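You operate a simulated robot arm through the tools that you are given. There is no shell and no other tool. Be economical: measure what you need, move in short steps, check, and stop when the job is done.

You are at the controls of a simulated two-armed robot. One attempt, no reset.

TASK
Carry the large carton with both arms and set it on the bare end. Put the bundle from the bench top on the setting shelf. Fetch the trails lot and set it on the step tread. Take the medium spacer and leave it on top of the white tours lot. Take the green pen and leave it on the proof board on the bench top. Put three of the rollers from the skip ledge on the stitch bench. Do these in any order.

Only the result counts: the job must be done as asked and must still hold three seconds after the hand-in. Knocking over, shifting, dropping, spilling or breaking anything else fails it.

THE ROBOT
Two 7-joint arms with two-finger parallel grippers on one trunk, on a base that drives. Base frame: it is fixed to the floor where the robot stands at the start and does not move with it; the origin is under the middle of the robot, x ahead of it, y to its left, z up; the surface under the hand at the start is at about z = 0.86. Readings come in m, rad, newtons and seconds.
The left shoulder is at the start at [0.07, 0.133, 1.151], the right one opposite. With the tool pointing down near the work surface each hand reaches from about 0.18 to 0.64 m from the robot's upright axis, wherever it stands, measured 20 degrees to its own side. Places, roughly: bare end [0.6, 2.3, 0.9]; bundle [-8.5, 2.25, 0.75]; green pen (2x2x14 cm) [-8.5, 0.8, 0.9]; large carton (38x18x13 cm) [0.5, 0, 0.9]; medium spacer [-8.75, 0.5, 1]; proof board (22x22x2 cm) [-8.5, 1.9, 0.8]; roller (4x4x11 cm) [-7.6, -3.5, 0.9]; setting shelf [-8.6, 2.8, 0.4]; step tread [-4.7, 1.4, 0.4]; stitch bench [-8.5, 1.3, 0.8]; tours lot [-8.75, 2, 0.75]; trails lot [-8.75, 2.75, 0.5]. Payload 1.57 kg a hand.
The TCP of each hand is the grasp point between the finger pads, 0.03 m short of the fingertips. In the tool frame z runs along the fingers and y along their closing line. Largest opening 0.08 m; finger width 0.017, thickness 0.012; the body of the gripper, 0.04 by 0.082 m, starts 0.08 m behind the TCP.
Orientation is told as [roll, pitch, yaw] about the base's x, y, z axes, in that order, counted from this pose: with the fingers straight down and closing along the base's y, the tool's x points along the base's -x, its y along +y and its z along -z.

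THE INTERFACE
- The arms move only by the tool send_rows. It takes "left_commands", "right_commands" or both (then of equal length, played together; a hand with none holds still); each is a list of rows, each a list of 7 numbers: the shift along the base's x, y, z in units of 20 mm (1.0 is 20 mm), then the turn, a rotation vector about the base's x, y, z in units of 8 degrees (1.0 is 8 degrees), then the gripper command, from -1 (fully open) to 1 (shut), values between in proportion. In form: [[dx, dy, dz, rx, ry, rz, hand], ...]. A call has 1 to 20 rows; each row shifts and turns the commanded pose from where the row before left it. A call with a number of a shift or a turn outside -1 to 1 is refused whole. Each row takes 0.2 s and may step no farther than 0.05 m and 0.15 rad from the row before; otherwise, or with a gripper value out of range, the whole call is refused. Where a pose cannot be reached the arm comes as near as it can. A force on the tool above 40 N (or 10 N above the force at the start of the call, whichever is more), or a blocked arm, ends the call early, and 0.2 s more pass. The fingers move at their own pace (about 0.153 m/s each) and stop on an object; they squeeze with about 34 N. The grip force told is the motor's: it shows also when the fingers shut on nothing. Time passes only in rows, and 0.2 s behind the last, so rows that do not move let the fingers close. It gives the time, the measured TCP pose, the force on the tool (base axes), the opening and the grip force at its end, in the units of the frame above (readings bear some noise), with the torque about the TCP (base axes, N m) and any sound that the robot's microphone picked up, and new pictures: "pictures" is both (left out), scene, wrist or none (wrist: the cameras of the hands that moved).
- Cameras (640 x 400 px; columns grow to the right, rows downward): "scene" is now at [0.1263, 0.0057, 1.3591]; the picture's right is [-0.06, -1.00, 0.00], its down [-0.74, 0.05, -0.67] and it looks along [0.67, -0.04, -0.74] (base axes); focal length 289 px, centre (320, 200). "left" rides on the left gripper at [0.072, 0.007, -0.122] in its tool frame; the picture's right is [-0.09, 1.00, 0.00], its down [-0.84, -0.08, -0.54] and it looks along [-0.54, -0.05, 0.84] (tool axes); focal length 238 px, centre (320, 200). "right" rides on the right gripper at [0.072, -0.007, -0.122] in its tool frame; the picture's right is [0.09, 1.00, 0.00], its down [-0.84, 0.08, -0.54] and it looks along [-0.54, 0.05, 0.84] (tool axes); focal length 238 px, centre (320, 200). There is no depth. A picture from a camera that has moved, and an enlarged one, comes with that camera's place and axes in the base frame and with its lens. The place of the scene camera against the robot may be out by one fixed shift of up to 0.012 m in any direction.
- lift_body(by): slides the trunk up (or, below 0, down) by that many m; the arms and the scene camera ride with it, the base frame stays. It gives what a move gives, with no picture.
- drive_base(legs): drives the robot by 1 to 6 legs, each [ahead, left, turn to the left] in m, m and rad, along the robot's own axes; the way and the turn of a leg run together, so that a leg with both is an arc; at most 1.5 m and 3.142 rad a leg. The arms and the cameras ride along, it lands a little off, and it stops where it bumps. It gives what a move gives, and a new picture of the scene camera.
- head_to(pan, tilt): turns the head with the scene camera to pan (to the left, within 1.501 rad either way) and tilt (down, from -0.506 to 1.204), counted from straight ahead of the robot. It gives what a move gives, and a new picture of the scene camera.
- close_up(camera, box): a new picture of the part [left, top, right, bottom] of that camera's present view, enlarged. It takes no simulated time.
- hand_in(): hands the job in; it is judged then, once.

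Go step by step. Nothing tells you exact positions but the pictures and the camera data: compare them with the known pose of the tool, close in by small moves and look again before you grip or let go. The budget is 217 turns and 260 pictures, counting those below and the enlarged ones. Unless the task says otherwise, let go and move clear before handing in.

The tools are called as name(argument=value, ...) on one line, values as JSON. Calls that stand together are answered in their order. send_rows: Moves the arms, as the interface text tells. Its arguments: {"type":"object","properties":{"left_commands":{"type":"array","items":{"type":"array","items":{"type":"number"}}},"right_commands":{"type":"array","items":{"type":"array","items":{"type":"number"}}},"pictures":{"type":"string","enum":["both","scene","wrist","none"]}},"required":[]} The other tools are called the same way: lift_body (by) slides the trunk up or down; drive_base (legs) drives the base; head_to (pan, tilt) turns the head that bears the scene camera; close_up (camera, box) takes an enlarged picture of a part of a camera's view; hand_in () hands the job in.

At the start:

```text
clock: 0.0
left_ee_pos: [0.3744, 0.1116, 1.1345]
left_tcp_rot: [0.0, -0.001, -0.001]
left_ft_force: [0.5, -0.5, -0.5]
left_ft_torque: [0.02, 0.0, -0.01]
left_width: 0.0799
left_grasp_force: 0.1
right_ee_pos: [0.3779, -0.2177, 1.1361]
right_tcp_rot: [0.0, 0.0, -0.001]
right_ft_force: [1.3, 0.0, -0.7]
right_ft_torque: [0.01, 0.0, -0.02]
right_width: 0.08
right_grasp_force: 0.1
trunk travel left (down, up): [-0.725, 0.215]
robot x, y, heading: [0.0043, -0.0008, 0.006]
head pan, tilt: [-0.065, 0.833]
```

scene: 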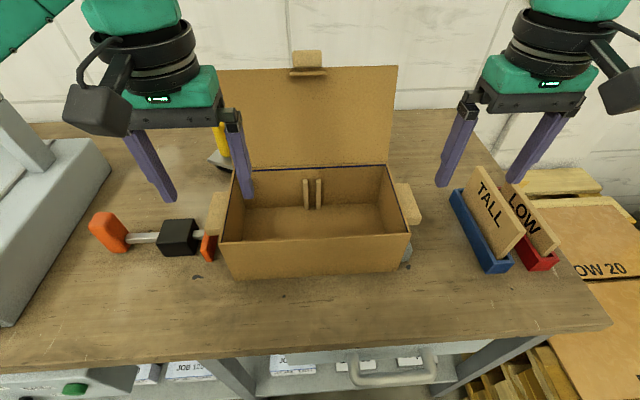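
right: 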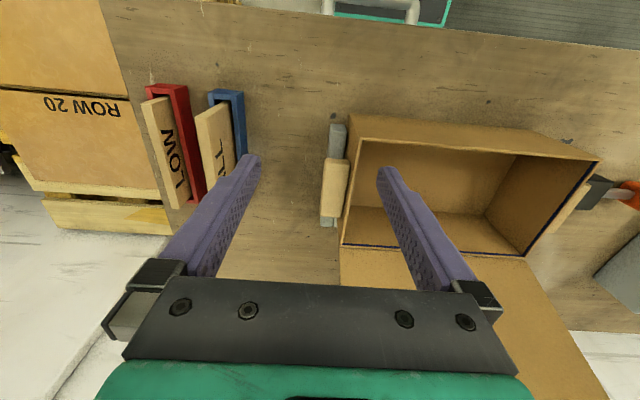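
left: 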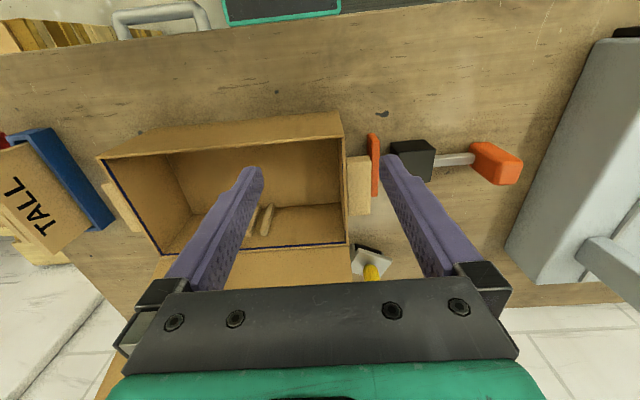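

The open carton sits ahead of me with a tab on each end. I look closer at its tabs and its surroundings first.

close_up(camera="scene", box=[180, 40, 450, 300])

close_up(camera="left", box=[280, 80, 480, 300])

close_up(camera="right", box=[260, 80, 460, 260])

head_to(pan=1.2, tilt=0.5)

```text
1.54 times, centred on (315, 170) of scene
camera zoom: at [0.1263, 0.0057, 1.3591], right [-0.06, -1.0, 0.0], down [-0.74, 0.05, -0.67], along [0.67, -0.04, -0.74], focal length 444 px, centre (328, 246)
```

zoom: 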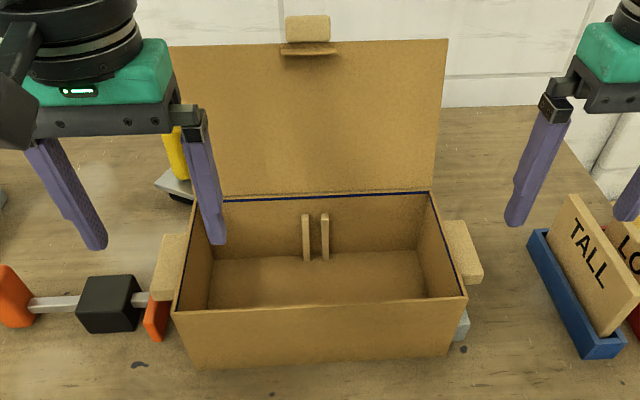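

```text
1.82 times, centred on (380, 190) of left
camera zoom: at [0.3009, 0.117, 1.2562], right [0.09, 1.0, 0.0], down [0.84, -0.08, 0.54], along [0.54, -0.05, -0.84], focal length 433 px, centre (211, 218)
```

zoom: 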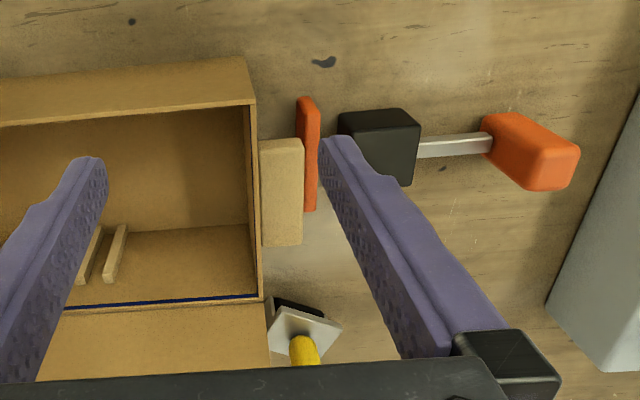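

```text
2.22 times, centred on (360, 170) of right
camera zoom: at [0.3057, -0.2238, 1.2574], right [-0.09, 1.0, 0.0], down [0.84, 0.08, 0.54], along [0.54, 0.05, -0.84], focal length 530 px, centre (231, 267)
```

zoom: 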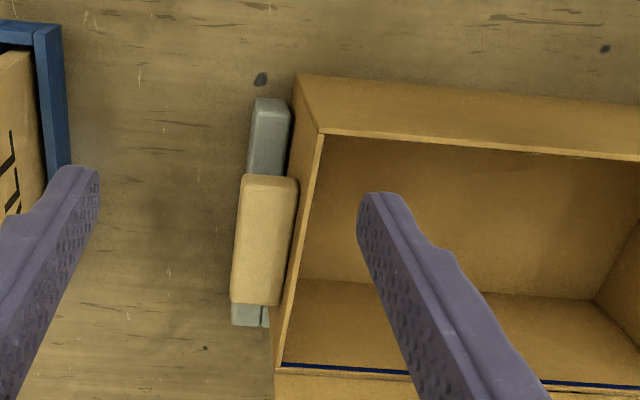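

```text
clock: 1.4
left_ee_pos: [0.3732, 0.1116, 1.1348]
left_tcp_rot: [0.001, 0.0, -0.001]
left_ft_force: [-0.1, 0.3, 0.3]
left_ft_torque: [-0.01, 0.01, 0.0]
left_width: 0.0802
left_grasp_force: 0.0
right_ee_pos: [0.378, -0.2183, 1.136]
right_tcp_rot: [0.001, 0.001, 0.0]
right_ft_force: [0.6, -0.5, 0.2]
right_ft_torque: [-0.01, -0.01, 0.01]
right_width: 0.08
right_grasp_force: 0.0
trunk travel left (down, up): [-0.725, 0.215]
robot x, y, heading: [-0.0, -0.0024, 0.001]
head pan, tilt: [1.201, 0.499]
camera scene: at [0.0804, 0.0957, 1.3877], right [0.93, -0.36, 0.0], down [-0.17, -0.45, -0.88], along [0.32, 0.82, -0.48], focal length 289 px, centre (320, 200)
```

scene: 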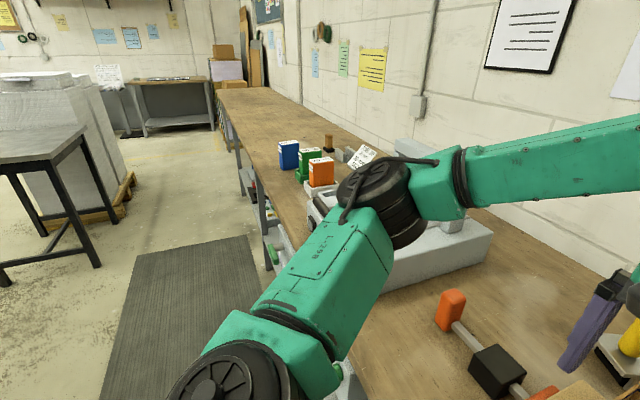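

The carton has tabs at each end, and loose tools lie below them. I bring both open hands above the tabs, still high, and look again.

head_to(pan=0.0, tilt=0.8)

send_rows(left_commands=[[0.9, 0.45, -0.6, 0, 0, 0, -1], [0.9, 0.45, -0.6, 0, 0, 0, -1], [0.9, 0.45, -0.6, 0, 0, 0, -1], [0.9, 0.45, -0.6, 0, 0, 0, -1], [0.9, 0.45, -0.6, 0, 0, 0, -1]], right_commands=[[0.9, 0.5, -0.6, 0, 0, 0, -1], [0.9, 0.5, -0.6, 0, 0, 0, -1], [0.9, 0.5, -0.6, 0, 0, 0, -1], [0.9, 0.5, -0.6, 0, 0, 0, -1], [0.9, 0.5, -0.6, 0, 0, 0, -1]])

```text
clock: 2.8
left_ee_pos: [0.3725, 0.1102, 1.1354]
left_tcp_rot: [-0.001, 0.001, -0.002]
left_ft_force: [0.1, -0.1, 0.1]
left_ft_torque: [-0.03, 0.02, 0.02]
left_width: 0.0801
left_grasp_force: 0.0
right_ee_pos: [0.377, -0.2174, 1.1352]
right_tcp_rot: [0.0, -0.001, 0.0]
right_ft_force: [-0.2, -0.4, -0.1]
right_ft_torque: [0.01, 0.0, -0.04]
right_width: 0.0798
right_grasp_force: 0.1
trunk travel left (down, up): [-0.725, 0.215]
robot x, y, heading: [-0.0024, -0.0002, -0.001]
head pan, tilt: [0.0, 0.799]
camera scene: at [0.1281, 0.011, 1.3617], right [0.0, -1.0, 0.0], down [-0.72, 0.0, -0.7], along [0.7, 0.0, -0.72], focal length 289 px, centre (320, 200)
```

scene: 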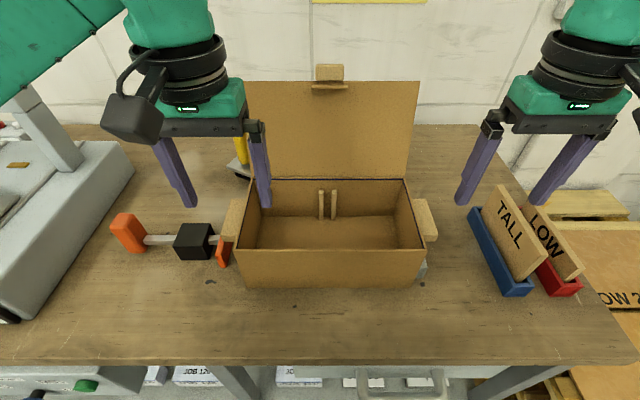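

```text
clock: 4.0
left_ee_pos: [0.4637, 0.1574, 1.073]
left_tcp_rot: [-0.002, 0.002, 0.0]
left_ft_force: [1.2, 0.0, 0.9]
left_ft_torque: [0.0, 0.01, 0.0]
left_width: 0.0797
left_grasp_force: 0.0
right_ee_pos: [0.4692, -0.1664, 1.0746]
right_tcp_rot: [-0.001, 0.001, 0.0]
right_ft_force: [1.0, 0.5, -0.2]
right_ft_torque: [-0.01, 0.0, 0.02]
right_width: 0.0798
right_grasp_force: 0.0
trunk travel left (down, up): [-0.725, 0.215]
robot x, y, heading: [0.0011, 0.0034, 0.002]
head pan, tilt: [0.0, 0.799]
camera scene: at [0.1299, 0.0119, 1.3615], right [0.0, -1.0, 0.0], down [-0.72, 0.0, -0.7], along [0.7, 0.0, -0.72], focal length 289 px, centre (320, 200)
camera right: at [0.3983, -0.1718, 1.1974], right [-0.09, 1.0, 0.0], down [0.84, 0.08, 0.54], along [0.54, 0.05, -0.84], focal length 238 px, centre (320, 200)
camera left: at [0.3919, 0.1636, 1.1956], right [0.09, 1.0, 0.0], down [0.84, -0.08, 0.54], along [0.54, -0.05, -0.84], focal length 238 px, centre (320, 200)
```

scene: 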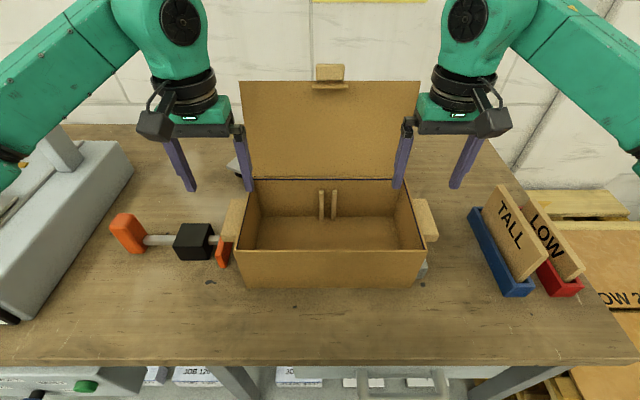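
right: 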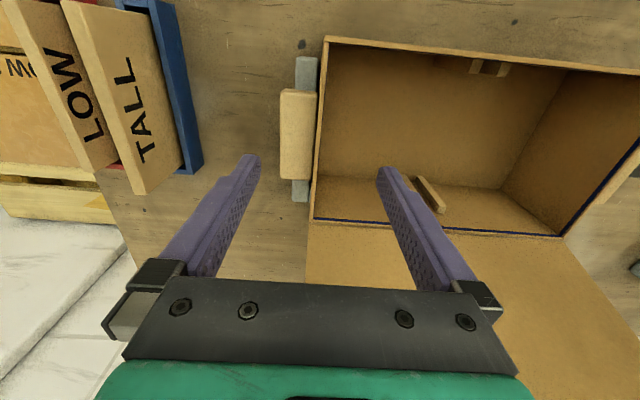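
left: 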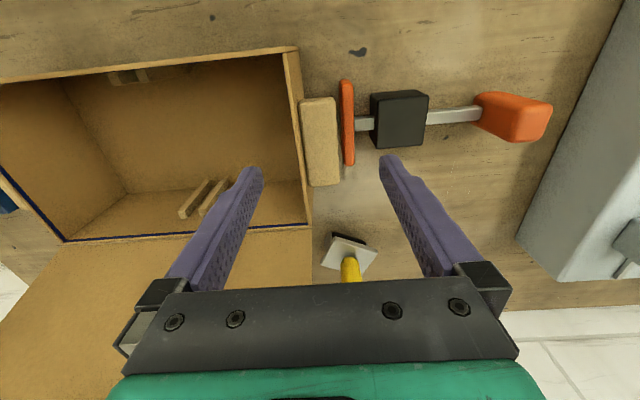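

Triangulating, the tabs' tops are at z≈0.96, with the gripping centres at about y=0.156 and y=−0.183, x≈0.479. I line up and lower straddling wall and tab.

send_rows(left_commands=[[0.375, 0, 0, 0, 0, 0, -1], [0.375, 0, 0, 0, 0, 0, -1], [0, 0, -0.9, 0, 0, 0, -1], [0, 0, -0.9, 0, 0, 0, -1], [0, 0, -0.9, 0, 0, 0, -1], [0, 0, -0.9, 0, 0, 0, -1]], right_commands=[[0.25, -0.42, 0, 0, 0, 0, -1], [0.25, -0.42, 0, 0, 0, 0, -1], [0, 0, -0.9, 0, 0, 0, -1], [0, 0, -0.9, 0, 0, 0, -1], [0, 0, -0.9, 0, 0, 0, -1], [0, 0, -0.9, 0, 0, 0, -1]])

```text
clock: 5.4
left_ee_pos: [0.4782, 0.1565, 1.0018]
left_tcp_rot: [0.002, 0.0, 0.0]
left_ft_force: [-0.3, -0.1, 0.0]
left_ft_torque: [-0.02, 0.01, 0.0]
left_width: 0.0801
left_grasp_force: 0.0
right_ee_pos: [0.4781, -0.1845, 1.0033]
right_tcp_rot: [-0.001, 0.001, 0.0]
right_ft_force: [-0.8, 1.2, 0.2]
right_ft_torque: [0.01, -0.02, 0.0]
right_width: 0.08
right_grasp_force: 0.1
trunk travel left (down, up): [-0.725, 0.215]
robot x, y, heading: [0.0011, -0.0025, 0.001]
head pan, tilt: [0.0, 0.799]
camera scene: at [0.1286, 0.011, 1.3617], right [0.0, -1.0, 0.0], down [-0.72, 0.0, -0.7], along [0.7, 0.0, -0.72], focal length 289 px, centre (320, 200)
camera right: at [0.4065, -0.1903, 1.1253], right [-0.09, 1.0, 0.0], down [0.84, 0.08, 0.54], along [0.54, 0.05, -0.84], focal length 238 px, centre (320, 200)
camera left: at [0.4064, 0.1632, 1.124], right [0.09, 1.0, 0.0], down [0.84, -0.08, 0.54], along [0.54, -0.05, -0.84], focal length 238 px, centre (320, 200)
```

scene: 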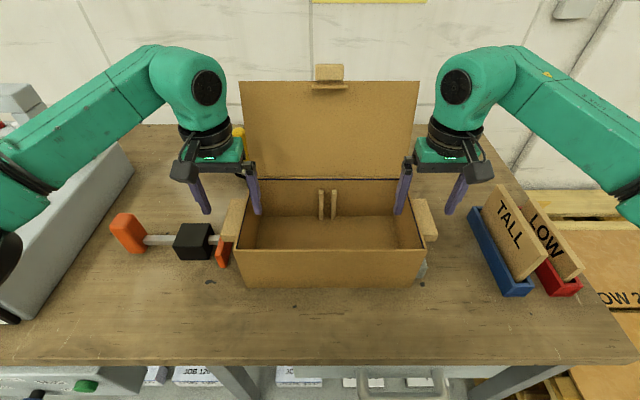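
right: 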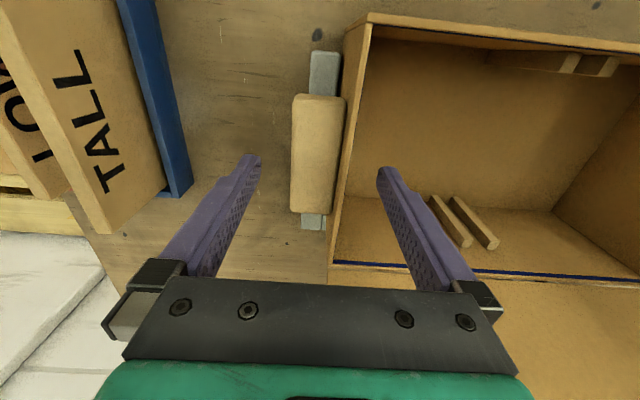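
left: 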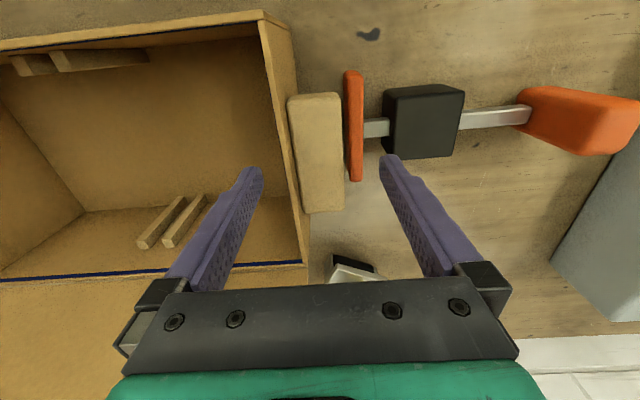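

Aligned; I lower the last 4 cm to tab height.

send_rows(left_commands=[[-0.1, -0.05, -0.7, 0, 0, 0, -1], [0, 0, -0.7, 0, 0, 0, -1], [0, 0, -0.7, 0, 0, 0, -1]], right_commands=[[-0.1, 0.05, -0.7, 0, 0, 0, -1], [0, 0, -0.7, 0, 0, 0, -1], [0, 0, -0.7, 0, 0, 0, -1]])

```text
clock: 6.2
left_ee_pos: [0.476, 0.1545, 0.9599]
left_tcp_rot: [0.0, 0.002, 0.0]
left_ft_force: [-0.5, 0.1, 0.1]
left_ft_torque: [0.0, 0.0, 0.0]
left_width: 0.08
left_grasp_force: 0.0
right_ee_pos: [0.4752, -0.1831, 0.9608]
right_tcp_rot: [0.0, -0.001, -0.001]
right_ft_force: [-0.7, 0.0, 0.5]
right_ft_torque: [-0.02, -0.02, 0.0]
right_width: 0.0799
right_grasp_force: 0.0
trunk travel left (down, up): [-0.725, 0.215]
robot x, y, heading: [0.003, -0.0024, -0.002]
head pan, tilt: [0.0, 0.799]
camera scene: at [0.1284, 0.0109, 1.3617], right [0.0, -1.0, 0.0], down [-0.72, 0.0, -0.7], along [0.7, 0.0, -0.72], focal length 289 px, centre (320, 200)
camera right: at [0.4035, -0.1893, 1.0828], right [-0.09, 1.0, 0.0], down [0.84, 0.08, 0.54], along [0.54, 0.05, -0.84], focal length 238 px, centre (320, 200)
camera left: at [0.4039, 0.1616, 1.0814], right [0.09, 1.0, 0.0], down [0.84, -0.08, 0.54], along [0.54, -0.05, -0.84], focal length 238 px, centre (320, 200)
```

scene: 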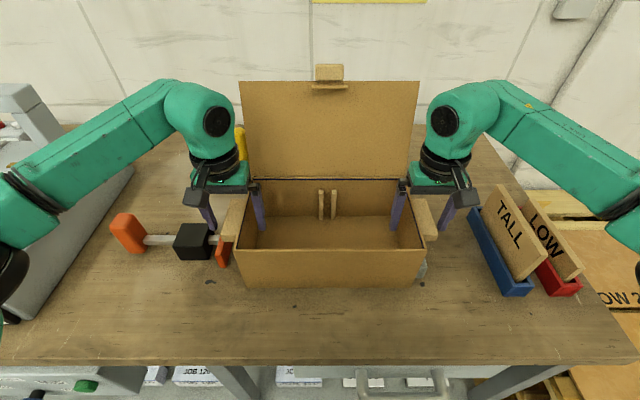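
right: 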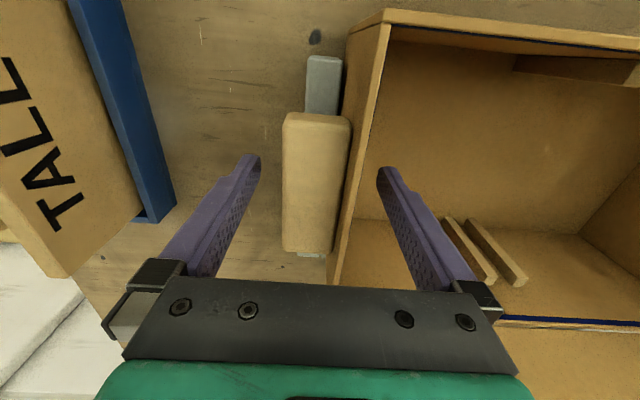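
left: 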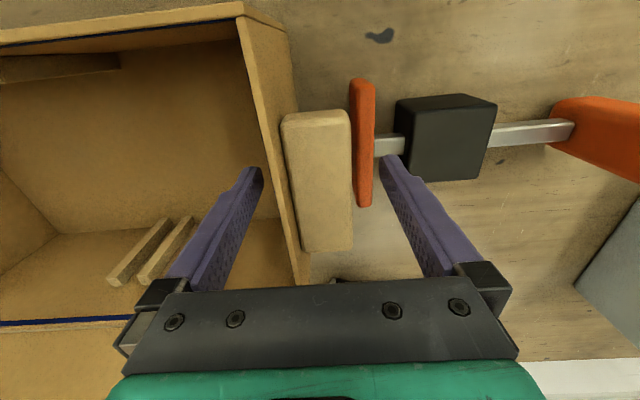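

Both fingers straddle wall and tab with free space below. I close both hands gently.

send_rows(left_commands=[[0, 0, 0, 0, 0, 0, 0], [0, 0, 0, 0, 0, 0, 1], [0, 0, 0, 0, 0, 0, 1], [0, 0, 0, 0, 0, 0, 1]], right_commands=[[0, 0, 0, 0, 0, 0, 0], [0, 0, 0, 0, 0, 0, 1], [0, 0, 0, 0, 0, 0, 1], [0, 0, 0, 0, 0, 0, 1]], pictures="wrist")

```text
clock: 7.2
left_ee_pos: [0.4777, 0.1546, 0.9598]
left_tcp_rot: [0.0, 0.0, 0.001]
left_ft_force: [-0.3, 8.1, 0.1]
left_ft_torque: [-0.25, 0.0, -0.24]
left_width: 0.0398
left_grasp_force: 34.0
right_ee_pos: [0.4742, -0.1843, 0.9616]
right_tcp_rot: [0.0, 0.0, -0.003]
right_ft_force: [-1.1, -10.3, 0.2]
right_ft_torque: [0.19, -0.08, 0.08]
right_width: 0.0397
right_grasp_force: 33.9
trunk travel left (down, up): [-0.725, 0.215]
robot x, y, heading: [-0.0006, -0.0044, 0.002]
head pan, tilt: [0.0, 0.799]
camera right: at [0.4032, -0.1899, 1.0829], right [-0.09, 1.0, 0.0], down [0.84, 0.08, 0.54], along [0.54, 0.05, -0.84], focal length 238 px, centre (320, 200)
camera left: at [0.4038, 0.1617, 1.0816], right [0.09, 1.0, 0.0], down [0.84, -0.08, 0.54], along [0.54, -0.05, -0.84], focal length 238 px, centre (320, 200)
```

right: 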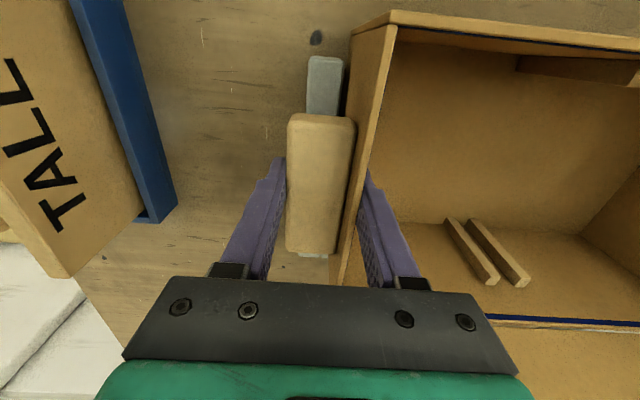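
left: 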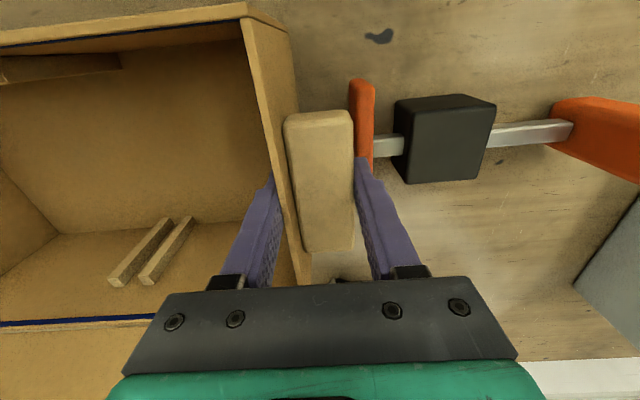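

Both hands hold at 4 cm width. I lift together straight up.

send_rows(left_commands=[[0, 0, 0.3, 0, 0, 0, 1], [0, 0, 0.5, 0, 0, 0, 1], [0, 0, 0.6, 0, 0, 0, 1], [0, 0, 0.6, 0, 0, 0, 1], [0, 0, 0.6, 0, 0, 0, 1], [0, 0, 0.6, 0, 0, 0, 1], [0, 0, 0.6, 0, 0, 0, 1], [0, 0, 0.6, 0, 0, 0, 1], [0, 0, 0.4, 0, 0, 0, 1]], right_commands=[[0, 0, 0.3, 0, 0, 0, 1], [0, 0, 0.5, 0, 0, 0, 1], [0, 0, 0.6, 0, 0, 0, 1], [0, 0, 0.6, 0, 0, 0, 1], [0, 0, 0.6, 0, 0, 0, 1], [0, 0, 0.6, 0, 0, 0, 1], [0, 0, 0.6, 0, 0, 0, 1], [0, 0, 0.6, 0, 0, 0, 1], [0, 0, 0.4, 0, 0, 0, 1]])

```text
clock: 9.2
left_ee_pos: [0.4769, 0.1555, 1.056]
left_tcp_rot: [0.001, 0.001, 0.003]
left_ft_force: [1.4, 21.9, -0.6]
left_ft_torque: [0.49, -0.03, -0.1]
left_width: 0.0393
left_grasp_force: 34.1
right_ee_pos: [0.4773, -0.184, 1.057]
right_tcp_rot: [-0.001, 0.002, -0.003]
right_ft_force: [-1.7, -21.9, -2.8]
right_ft_torque: [-0.82, 0.13, 0.45]
right_width: 0.0396
right_grasp_force: 34.8
trunk travel left (down, up): [-0.725, 0.215]
robot x, y, heading: [-0.0015, -0.0031, 0.0]
head pan, tilt: [0.0, 0.799]
camera scene: at [0.1288, 0.0108, 1.3616], right [0.0, -1.0, 0.0], down [-0.72, 0.0, -0.7], along [0.7, 0.0, -0.72], focal length 289 px, centre (320, 200)
camera right: at [0.4046, -0.1896, 1.1788], right [-0.09, 1.0, 0.0], down [0.84, 0.08, 0.54], along [0.54, 0.05, -0.84], focal length 238 px, centre (320, 200)
camera left: at [0.4047, 0.1615, 1.1778], right [0.09, 1.0, 0.0], down [0.84, -0.08, 0.54], along [0.54, -0.05, -0.84], focal length 238 px, centre (320, 200)
```

scene: 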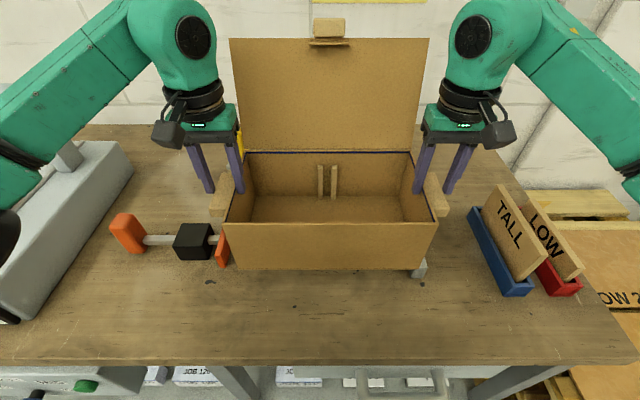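
right: 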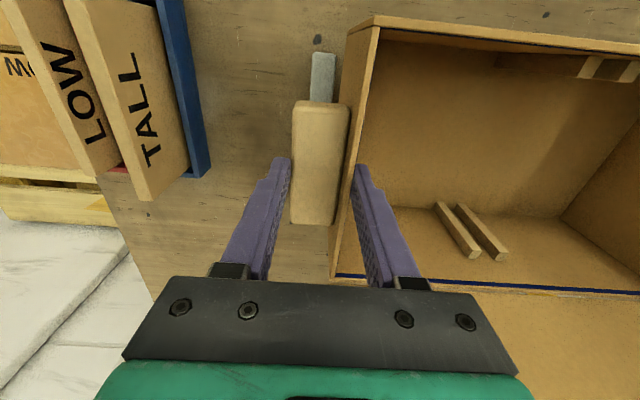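
left: 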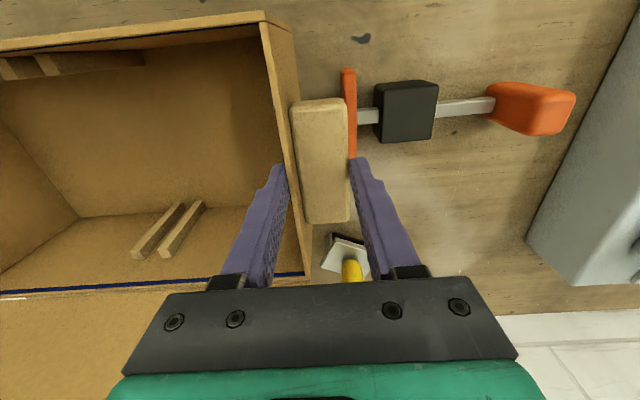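

The carton rose but seems to have slipped a little in the pads, and the hands press inward. I ease the hands apart slightly and see whether it holds.

send_rows(left_commands=[[0, 0.1, 0, 0, 0, 0, 1], [0, 0, 0, 0, 0, 0, 1]], right_commands=[[0, -0.1, 0, 0, 0, 0, 1], [0, 0, 0, 0, 0, 0, 1]], pictures="both")

```text
clock: 9.8
left_ee_pos: [0.4771, 0.156, 1.0582]
left_tcp_rot: [-0.003, 0.0, -0.002]
left_ft_force: [-0.5, 5.2, -2.1]
left_ft_torque: [0.56, -0.29, 0.51]
left_width: 0.0397
left_grasp_force: 34.1
right_ee_pos: [0.4758, -0.1842, 1.0575]
right_tcp_rot: [0.002, -0.002, 0.0]
right_ft_force: [0.5, -5.8, -2.2]
right_ft_torque: [-0.54, 0.36, -0.45]
right_width: 0.0394
right_grasp_force: 33.8
trunk travel left (down, up): [-0.725, 0.215]
robot x, y, heading: [-0.0007, 0.0009, 0.001]
head pan, tilt: [0.0, 0.799]
camera scene: at [0.1288, 0.0108, 1.3616], right [0.0, -1.0, 0.0], down [-0.72, 0.0, -0.7], along [0.7, 0.0, -0.72], focal length 289 px, centre (320, 200)
camera right: at [0.4047, -0.1907, 1.1788], right [-0.09, 1.0, 0.0], down [0.84, 0.08, 0.54], along [0.54, 0.05, -0.84], focal length 238 px, centre (320, 200)
camera left: at [0.4045, 0.1621, 1.1782], right [0.09, 1.0, 0.0], down [0.84, -0.08, 0.54], along [0.54, -0.05, -0.84], focal length 238 px, centre (320, 200)
```

scene: 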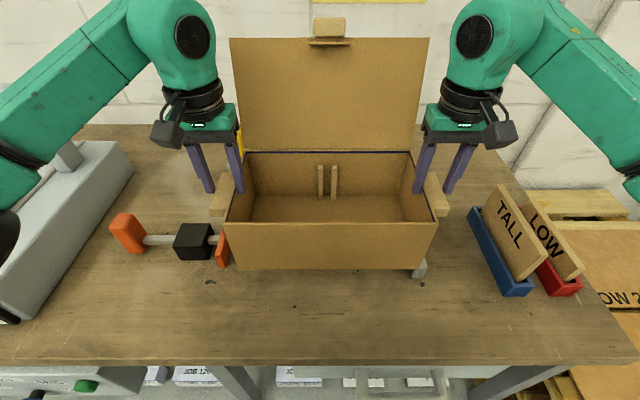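
right: 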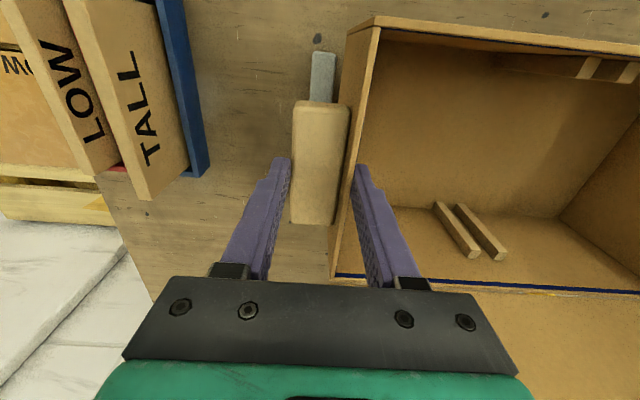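
left: 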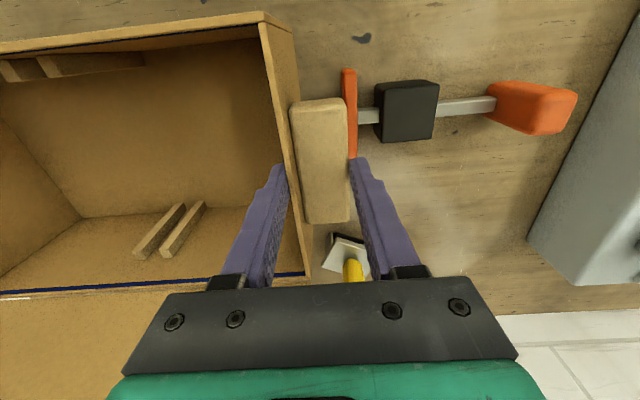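

It holds, but the hold looks shallow. I set it straight back down where it stood and regrip deeper.

send_rows(left_commands=[[0, 0, -0.6, 0, 0, 0, 1], [0, 0, -0.6, 0, 0, 0, 1], [0, 0, -0.6, 0, 0, 0, 1], [0, 0, -0.6, 0, 0, 0, 1], [0, 0, -0.4, 0, 0, 0, 1], [0, 0, -0.3, 0, 0, 0, 1], [0, 0, -0.2, 0, 0, 0, 1]], right_commands=[[0, 0, -0.6, 0, 0, 0, 1], [0, 0, -0.6, 0, 0, 0, 1], [0, 0, -0.6, 0, 0, 0, 1], [0, 0, -0.6, 0, 0, 0, 1], [0, 0, -0.4, 0, 0, 0, 1], [0, 0, -0.3, 0, 0, 0, 1], [0, 0, -0.2, 0, 0, 0, 1]], pictures="both")

```text
clock: 11.4
left_ee_pos: [0.4762, 0.156, 0.9919]
left_tcp_rot: [-0.003, 0.0, -0.002]
left_ft_force: [-2.0, -12.3, -3.6]
left_ft_torque: [0.34, -0.29, -0.38]
left_width: 0.0398
left_grasp_force: 33.9
right_ee_pos: [0.4761, -0.1848, 0.9917]
right_tcp_rot: [0.003, -0.001, -0.001]
right_ft_force: [2.5, 10.2, -0.3]
right_ft_torque: [0.15, 0.34, -0.35]
right_width: 0.0395
right_grasp_force: 34.1
trunk travel left (down, up): [-0.725, 0.215]
robot x, y, heading: [0.0016, 0.0011, -0.001]
head pan, tilt: [0.0, 0.799]
camera scene: at [0.129, 0.0109, 1.3616], right [0.0, -1.0, 0.0], down [-0.72, 0.0, -0.7], along [0.7, 0.0, -0.72], focal length 289 px, centre (320, 200)
camera right: at [0.4043, -0.1904, 1.1135], right [-0.09, 1.0, 0.0], down [0.84, 0.08, 0.54], along [0.54, 0.05, -0.84], focal length 238 px, centre (320, 200)
camera left: at [0.4046, 0.1624, 1.1127], right [0.09, 1.0, 0.0], down [0.84, -0.08, 0.54], along [0.54, -0.05, -0.84], focal length 238 px, centre (320, 200)
```

scene: 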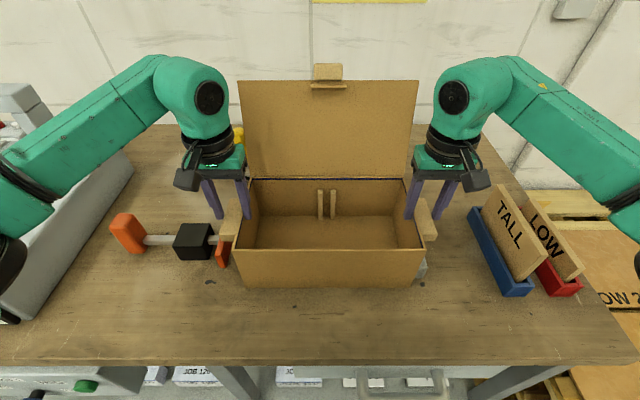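
right: 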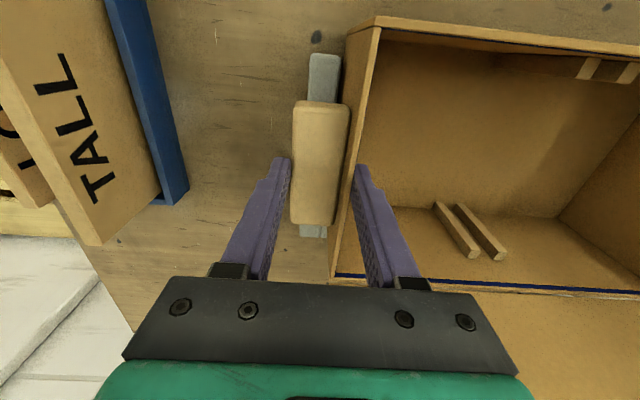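
left: 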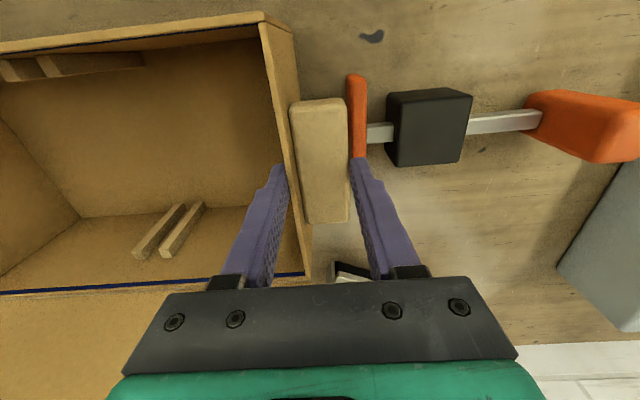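

The carton is back in place. I open, go deeper, and close again.

send_rows(left_commands=[[0, 0, 0, 0, 0, 0, -1], [0, 0, 0, 0, 0, 0, -1], [0, 0, -0.7, 0, 0, 0, -1], [0, 0, -0.7, 0, 0, 0, -1], [0, 0, -0.6, 0, 0, 0, -1], [0, 0, 0, 0, 0, 0, 0], [0, 0, 0, 0, 0, 0, 1], [0, 0, 0, 0, 0, 0, 1], [0, 0, 0, 0, 0, 0, 1]], right_commands=[[0, 0, 0, 0, 0, 0, -1], [0, 0, 0, 0, 0, 0, -1], [0, 0, -0.7, 0, 0, 0, -1], [0, 0, -0.7, 0, 0, 0, -1], [0, 0, -0.6, 0, 0, 0, -1], [0, 0, 0, 0, 0, 0, 0], [0, 0, 0, 0, 0, 0, 1], [0, 0, 0, 0, 0, 0, 1], [0, 0, 0, 0, 0, 0, 1]], pictures="wrist")

```text
clock: 13.4
left_ee_pos: [0.4774, 0.1561, 0.9511]
left_tcp_rot: [-0.001, -0.002, 0.001]
left_ft_force: [0.7, -8.8, -0.3]
left_ft_torque: [0.14, -0.12, 0.16]
left_width: 0.0398
left_grasp_force: 33.4
right_ee_pos: [0.4749, -0.1852, 0.9517]
right_tcp_rot: [0.001, 0.002, -0.001]
right_ft_force: [-0.7, 9.9, -0.2]
right_ft_torque: [-0.23, 0.15, -0.04]
right_width: 0.0397
right_grasp_force: 33.9
trunk travel left (down, up): [-0.725, 0.215]
robot x, y, heading: [0.0032, -0.0016, -0.002]
head pan, tilt: [0.0, 0.799]
camera right: at [0.404, -0.1905, 1.074], right [-0.09, 1.0, 0.0], down [0.84, 0.08, 0.54], along [0.54, 0.05, -0.84], focal length 238 px, centre (320, 200)
camera left: at [0.4045, 0.162, 1.0721], right [0.09, 1.0, 0.0], down [0.84, -0.08, 0.54], along [0.54, -0.05, -0.84], focal length 238 px, centre (320, 200)
```

right: 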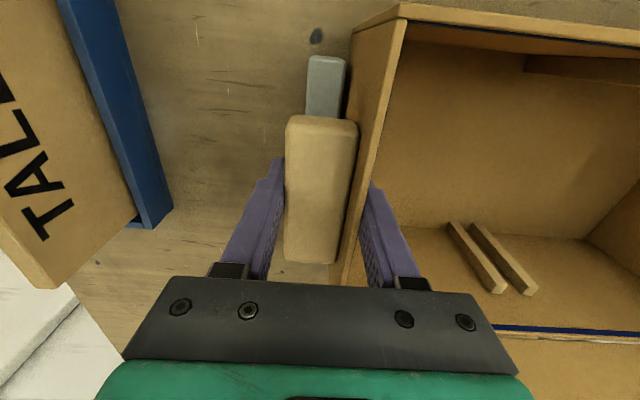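
left: 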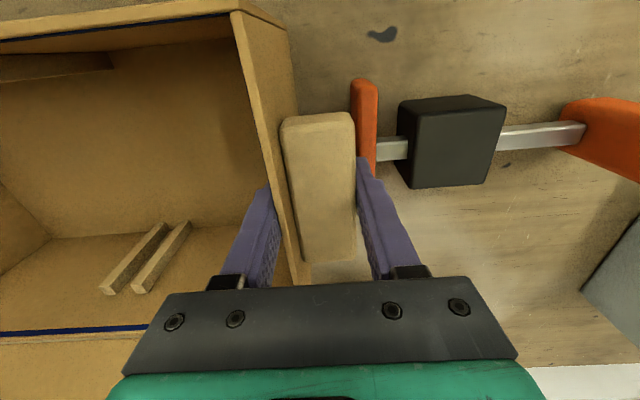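

Now the hands pull apart by ~9 N, so I move 1 mm inward to balance, then lift slowly.

send_rows(left_commands=[[0, -0.05, 0, 0, 0, 0, 1], [0, 0, 0.1, 0, 0, 0, 1], [0, 0, 0.2, 0, 0, 0, 1], [0, 0, 0.3, 0, 0, 0, 1], [0, 0, 0.3, 0, 0, 0, 1], [0, 0, 0.3, 0, 0, 0, 1], [0, 0, 0.3, 0, 0, 0, 1], [0, 0, 0.3, 0, 0, 0, 1], [0, 0, 0.2, 0, 0, 0, 1]], right_commands=[[0, 0.05, 0, 0, 0, 0, 1], [0, 0, 0.1, 0, 0, 0, 1], [0, 0, 0.2, 0, 0, 0, 1], [0, 0, 0.3, 0, 0, 0, 1], [0, 0, 0.3, 0, 0, 0, 1], [0, 0, 0.3, 0, 0, 0, 1], [0, 0, 0.3, 0, 0, 0, 1], [0, 0, 0.3, 0, 0, 0, 1], [0, 0, 0.2, 0, 0, 0, 1]], pictures="wrist")

```text
clock: 15.4
left_ee_pos: [0.4782, 0.1555, 0.9914]
left_tcp_rot: [0.0, 0.0, 0.002]
left_ft_force: [-0.1, -3.6, -3.9]
left_ft_torque: [0.55, -0.54, -0.16]
left_width: 0.0399
left_grasp_force: 33.8
right_ee_pos: [0.4754, -0.1845, 0.9916]
right_tcp_rot: [-0.001, 0.0, -0.004]
right_ft_force: [0.7, 4.2, -0.2]
right_ft_torque: [0.02, 0.57, -0.19]
right_width: 0.0397
right_grasp_force: 34.2
trunk travel left (down, up): [-0.725, 0.215]
robot x, y, heading: [-0.0021, -0.0025, -0.004]
head pan, tilt: [0.0, 0.799]
camera right: at [0.404, -0.1903, 1.1141], right [-0.09, 1.0, 0.0], down [0.84, 0.08, 0.54], along [0.54, 0.05, -0.84], focal length 238 px, centre (320, 200)
camera left: at [0.4047, 0.1617, 1.1124], right [0.09, 1.0, 0.0], down [0.84, -0.08, 0.54], along [0.54, -0.05, -0.84], focal length 238 px, centre (320, 200)
```

right: 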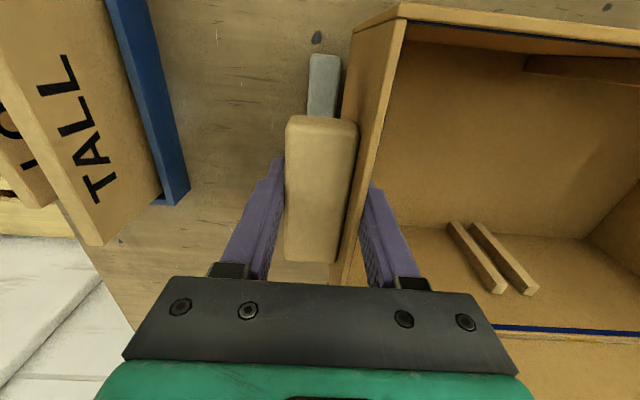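
left: 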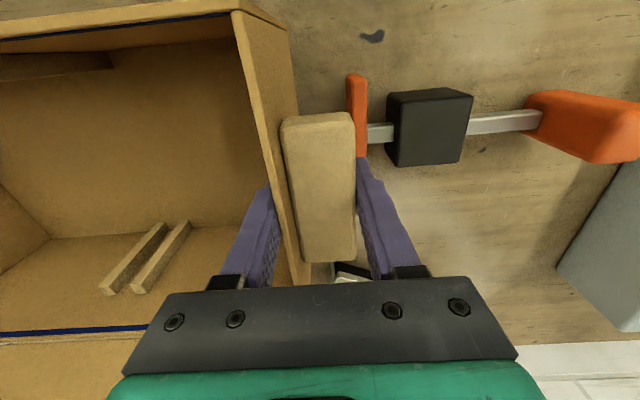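

No slip this time. I raise the trunk 0.12 m and back away from the bench.

lift_body(by=0.12)

drive_base(legs=[[-0.4, 0, 0]])

head_to(pan=1.1, tilt=0.55)

```text
clock: 16.9
left_ee_pos: [0.4775, 0.1557, 1.1115]
left_tcp_rot: [0.0, 0.002, 0.001]
left_ft_force: [0.3, -1.1, -4.4]
left_ft_torque: [0.41, 0.43, 0.11]
left_width: 0.0398
left_grasp_force: 33.7
right_ee_pos: [0.4767, -0.1852, 1.1127]
right_tcp_rot: [0.0, -0.001, 0.0]
right_ft_force: [0.4, 1.0, 1.4]
right_ft_torque: [0.53, -0.35, 0.05]
right_width: 0.0397
right_grasp_force: 33.8
trunk travel left (down, up): [-0.845, 0.095]
robot x, y, heading: [0.004, -0.0035, 0.001]
head pan, tilt: [0.0, 0.799]
```

```text
clock: 19.4
left_ee_pos: [0.0824, 0.1555, 1.1098]
left_tcp_rot: [0.0, 0.003, 0.004]
left_ft_force: [-0.3, 1.1, -4.1]
left_ft_torque: [0.31, -0.01, -0.22]
left_width: 0.0398
left_grasp_force: 34.0
right_ee_pos: [0.0806, -0.1845, 1.1106]
right_tcp_rot: [-0.002, 0.0, 0.001]
right_ft_force: [1.1, -1.2, 0.1]
right_ft_torque: [0.36, 0.06, -0.13]
right_width: 0.0398
right_grasp_force: 33.5
trunk travel left (down, up): [-0.845, 0.095]
robot x, y, heading: [-0.393, -0.0005, 0.005]
head pan, tilt: [0.0, 0.799]
camera scene: at [-0.2655, 0.0108, 1.4814], right [0.0, -1.0, 0.0], down [-0.72, 0.0, -0.7], along [0.7, 0.0, -0.72], focal length 289 px, centre (320, 200)
```

scene: 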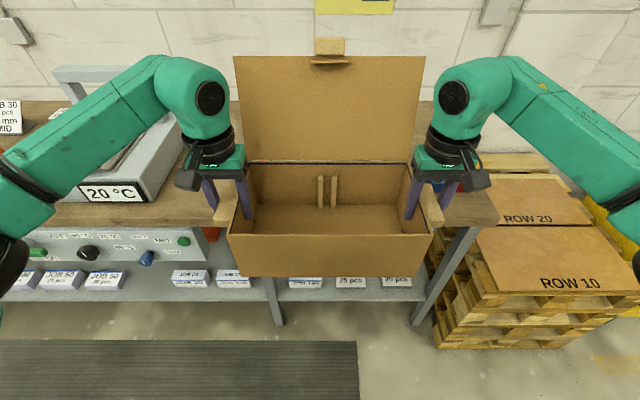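

```text
clock: 20.8
left_ee_pos: [0.0811, 0.1565, 1.1103]
left_tcp_rot: [0.0, 0.001, 0.001]
left_ft_force: [0.0, 0.1, -3.9]
left_ft_torque: [0.22, -0.05, -0.06]
left_width: 0.0398
left_grasp_force: 33.9
right_ee_pos: [0.0788, -0.184, 1.112]
right_tcp_rot: [0.0, -0.001, 0.0]
right_ft_force: [1.1, -0.7, -0.2]
right_ft_torque: [0.21, 0.12, 0.0]
right_width: 0.0397
right_grasp_force: 33.8
trunk travel left (down, up): [-0.845, 0.095]
robot x, y, heading: [-0.3939, 0.0013, 0.005]
head pan, tilt: [1.1, 0.55]
camera scene: at [-0.3075, 0.0907, 1.503], right [0.89, -0.45, 0.0], down [-0.24, -0.47, -0.85], along [0.39, 0.76, -0.52], focal length 289 px, centre (320, 200)
```

scene: 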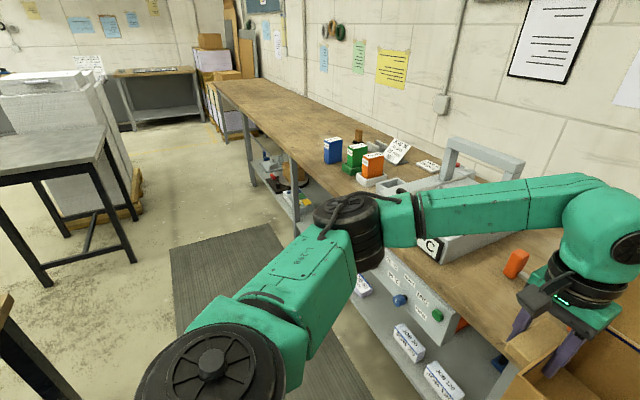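

Carton is well held. The floor strip between bench and the black table on the left is clear enough; I drive sideways in two legs, looking in between.

drive_base(legs=[[0.03, 1.1, 0]])

```text
clock: 26.4
left_ee_pos: [0.1282, 1.2421, 1.1101]
left_tcp_rot: [0.0, 0.0, -0.025]
left_ft_force: [-0.5, 0.2, -3.8]
left_ft_torque: [0.3, 0.03, -0.06]
left_width: 0.0397
left_grasp_force: 34.0
right_ee_pos: [0.1169, 0.9028, 1.111]
right_tcp_rot: [0.001, 0.0, -0.024]
right_ft_force: [0.2, -0.7, -1.0]
right_ft_torque: [0.32, -0.02, 0.04]
right_width: 0.0401
right_grasp_force: 33.8
trunk travel left (down, up): [-0.845, 0.095]
robot x, y, heading: [-0.3506, 1.0978, -0.026]
head pan, tilt: [1.1, 0.55]
camera scene: at [-0.2626, 1.1866, 1.5031], right [0.88, -0.48, 0.0], down [-0.25, -0.46, -0.85], along [0.41, 0.75, -0.52], focal length 289 px, centre (320, 200)
```

scene: 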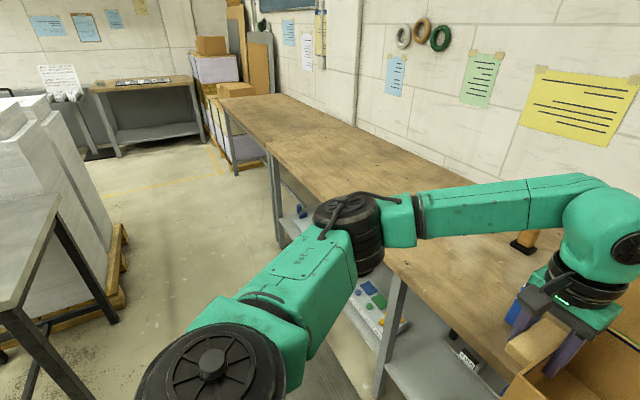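

The way ahead is clear, and the bare end of the bench lies ahead-left. I drive on to y≈2.3 and face it.

drive_base(legs=[[0.0, 1.2, 0.026]])

head_to(pan=0.4, tilt=0.6)

```text
clock: 32.5
left_ee_pos: [0.1397, 2.4652, 1.1111]
left_tcp_rot: [-0.001, 0.0, 0.001]
left_ft_force: [-0.1, 0.5, -3.3]
left_ft_torque: [0.34, 0.07, -0.06]
left_width: 0.0398
left_grasp_force: 33.8
right_ee_pos: [0.1366, 2.1261, 1.1114]
right_tcp_rot: [0.0, 0.003, -0.003]
right_ft_force: [0.4, -0.8, -0.2]
right_ft_torque: [0.29, -0.01, 0.0]
right_width: 0.0399
right_grasp_force: 34.3
trunk travel left (down, up): [-0.845, 0.095]
robot x, y, heading: [-0.3389, 2.3121, -0.004]
head pan, tilt: [1.1, 0.55]
camera scene: at [-0.2494, 2.401, 1.5031], right [0.89, -0.45, 0.0], down [-0.24, -0.47, -0.85], along [0.39, 0.76, -0.52], focal length 289 px, centre (320, 200)
```

scene: 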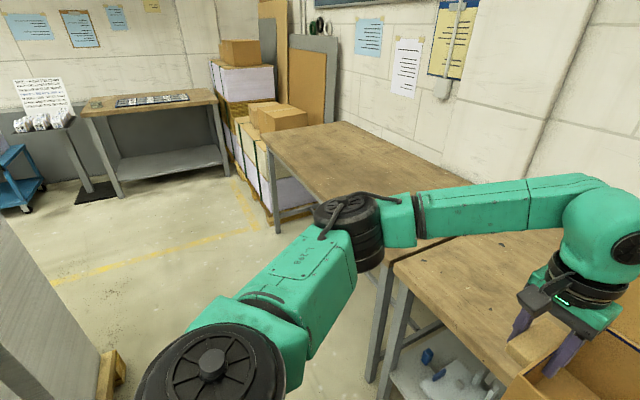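

```text
clock: 33.6
left_ee_pos: [0.1387, 2.4655, 1.1105]
left_tcp_rot: [-0.002, 0.001, 0.001]
left_ft_force: [0.0, 0.4, -2.1]
left_ft_torque: [0.13, -0.07, -0.03]
left_width: 0.0398
left_grasp_force: 33.6
right_ee_pos: [0.1376, 2.1263, 1.111]
right_tcp_rot: [0.001, 0.001, -0.001]
right_ft_force: [0.5, -0.7, -1.0]
right_ft_torque: [0.19, 0.08, -0.02]
right_width: 0.0399
right_grasp_force: 34.1
trunk travel left (down, up): [-0.845, 0.095]
robot x, y, heading: [-0.3344, 2.3128, 0.003]
head pan, tilt: [0.4, 0.6]
camera scene: at [-0.2089, 2.3561, 1.4985], right [0.39, -0.92, 0.0], down [-0.52, -0.22, -0.82], along [0.76, 0.32, -0.57], focal length 289 px, centre (320, 200)
```

scene: 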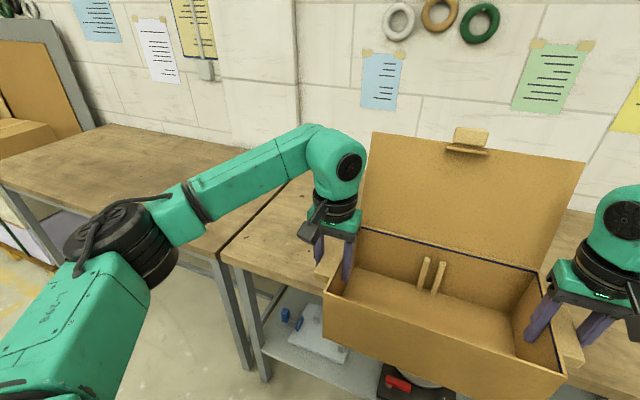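

The bench before me looks bare. I check the right part behind the carton before driving in.

head_to(pan=-0.5, tilt=0.7)

drive_base(legs=[[0.36, 0, 0]])

```text
clock: 34.8
left_ee_pos: [0.1393, 2.467, 1.1119]
left_tcp_rot: [-0.001, -0.001, 0.002]
left_ft_force: [-0.3, 0.2, -3.3]
left_ft_torque: [0.22, 0.0, -0.1]
left_width: 0.0398
left_grasp_force: 33.8
right_ee_pos: [0.1388, 2.1262, 1.1113]
right_tcp_rot: [0.0, 0.001, -0.001]
right_ft_force: [0.6, -0.3, -0.6]
right_ft_torque: [0.21, 0.03, 0.05]
right_width: 0.0398
right_grasp_force: 34.3
trunk travel left (down, up): [-0.845, 0.095]
robot x, y, heading: [-0.3428, 2.312, -0.004]
head pan, tilt: [-0.499, 0.7]
camera scene: at [-0.2157, 2.2811, 1.4899], right [-0.48, -0.88, 0.0], down [-0.57, 0.31, -0.76], along [0.67, -0.37, -0.64], focal length 289 px, centre (320, 200)
```

scene: 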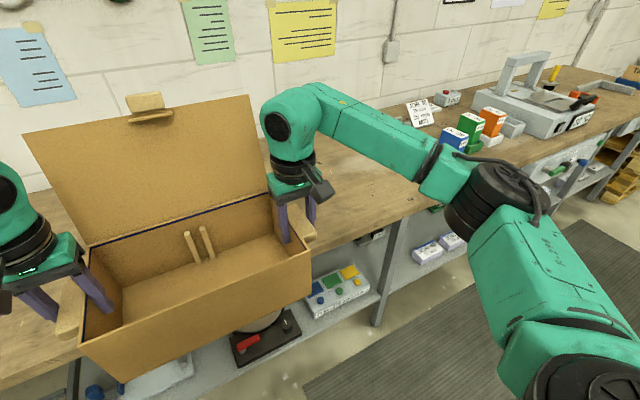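

```text
clock: 37.1
left_ee_pos: [0.4936, 2.4666, 1.1125]
left_tcp_rot: [0.001, -0.001, 0.002]
left_ft_force: [-1.0, 0.3, -3.7]
left_ft_torque: [0.29, 0.03, -0.05]
left_width: 0.0396
left_grasp_force: 33.9
right_ee_pos: [0.4911, 2.1277, 1.1133]
right_tcp_rot: [-0.002, -0.002, 0.0]
right_ft_force: [0.0, 0.6, 0.0]
right_ft_torque: [0.22, -0.03, -0.02]
right_width: 0.0398
right_grasp_force: 33.6
trunk travel left (down, up): [-0.845, 0.095]
robot x, y, heading: [0.0142, 2.3116, -0.004]
head pan, tilt: [-0.499, 0.7]
camera scene: at [0.1383, 2.2812, 1.4901], right [-0.48, -0.88, 0.0], down [-0.56, 0.31, -0.77], along [0.67, -0.37, -0.64], focal length 289 px, centre (320, 200)
```

scene: 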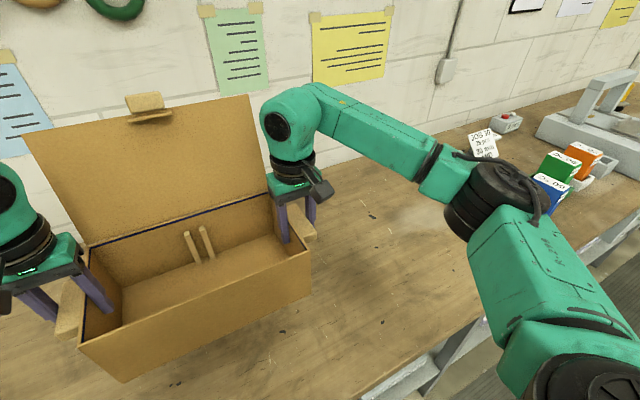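

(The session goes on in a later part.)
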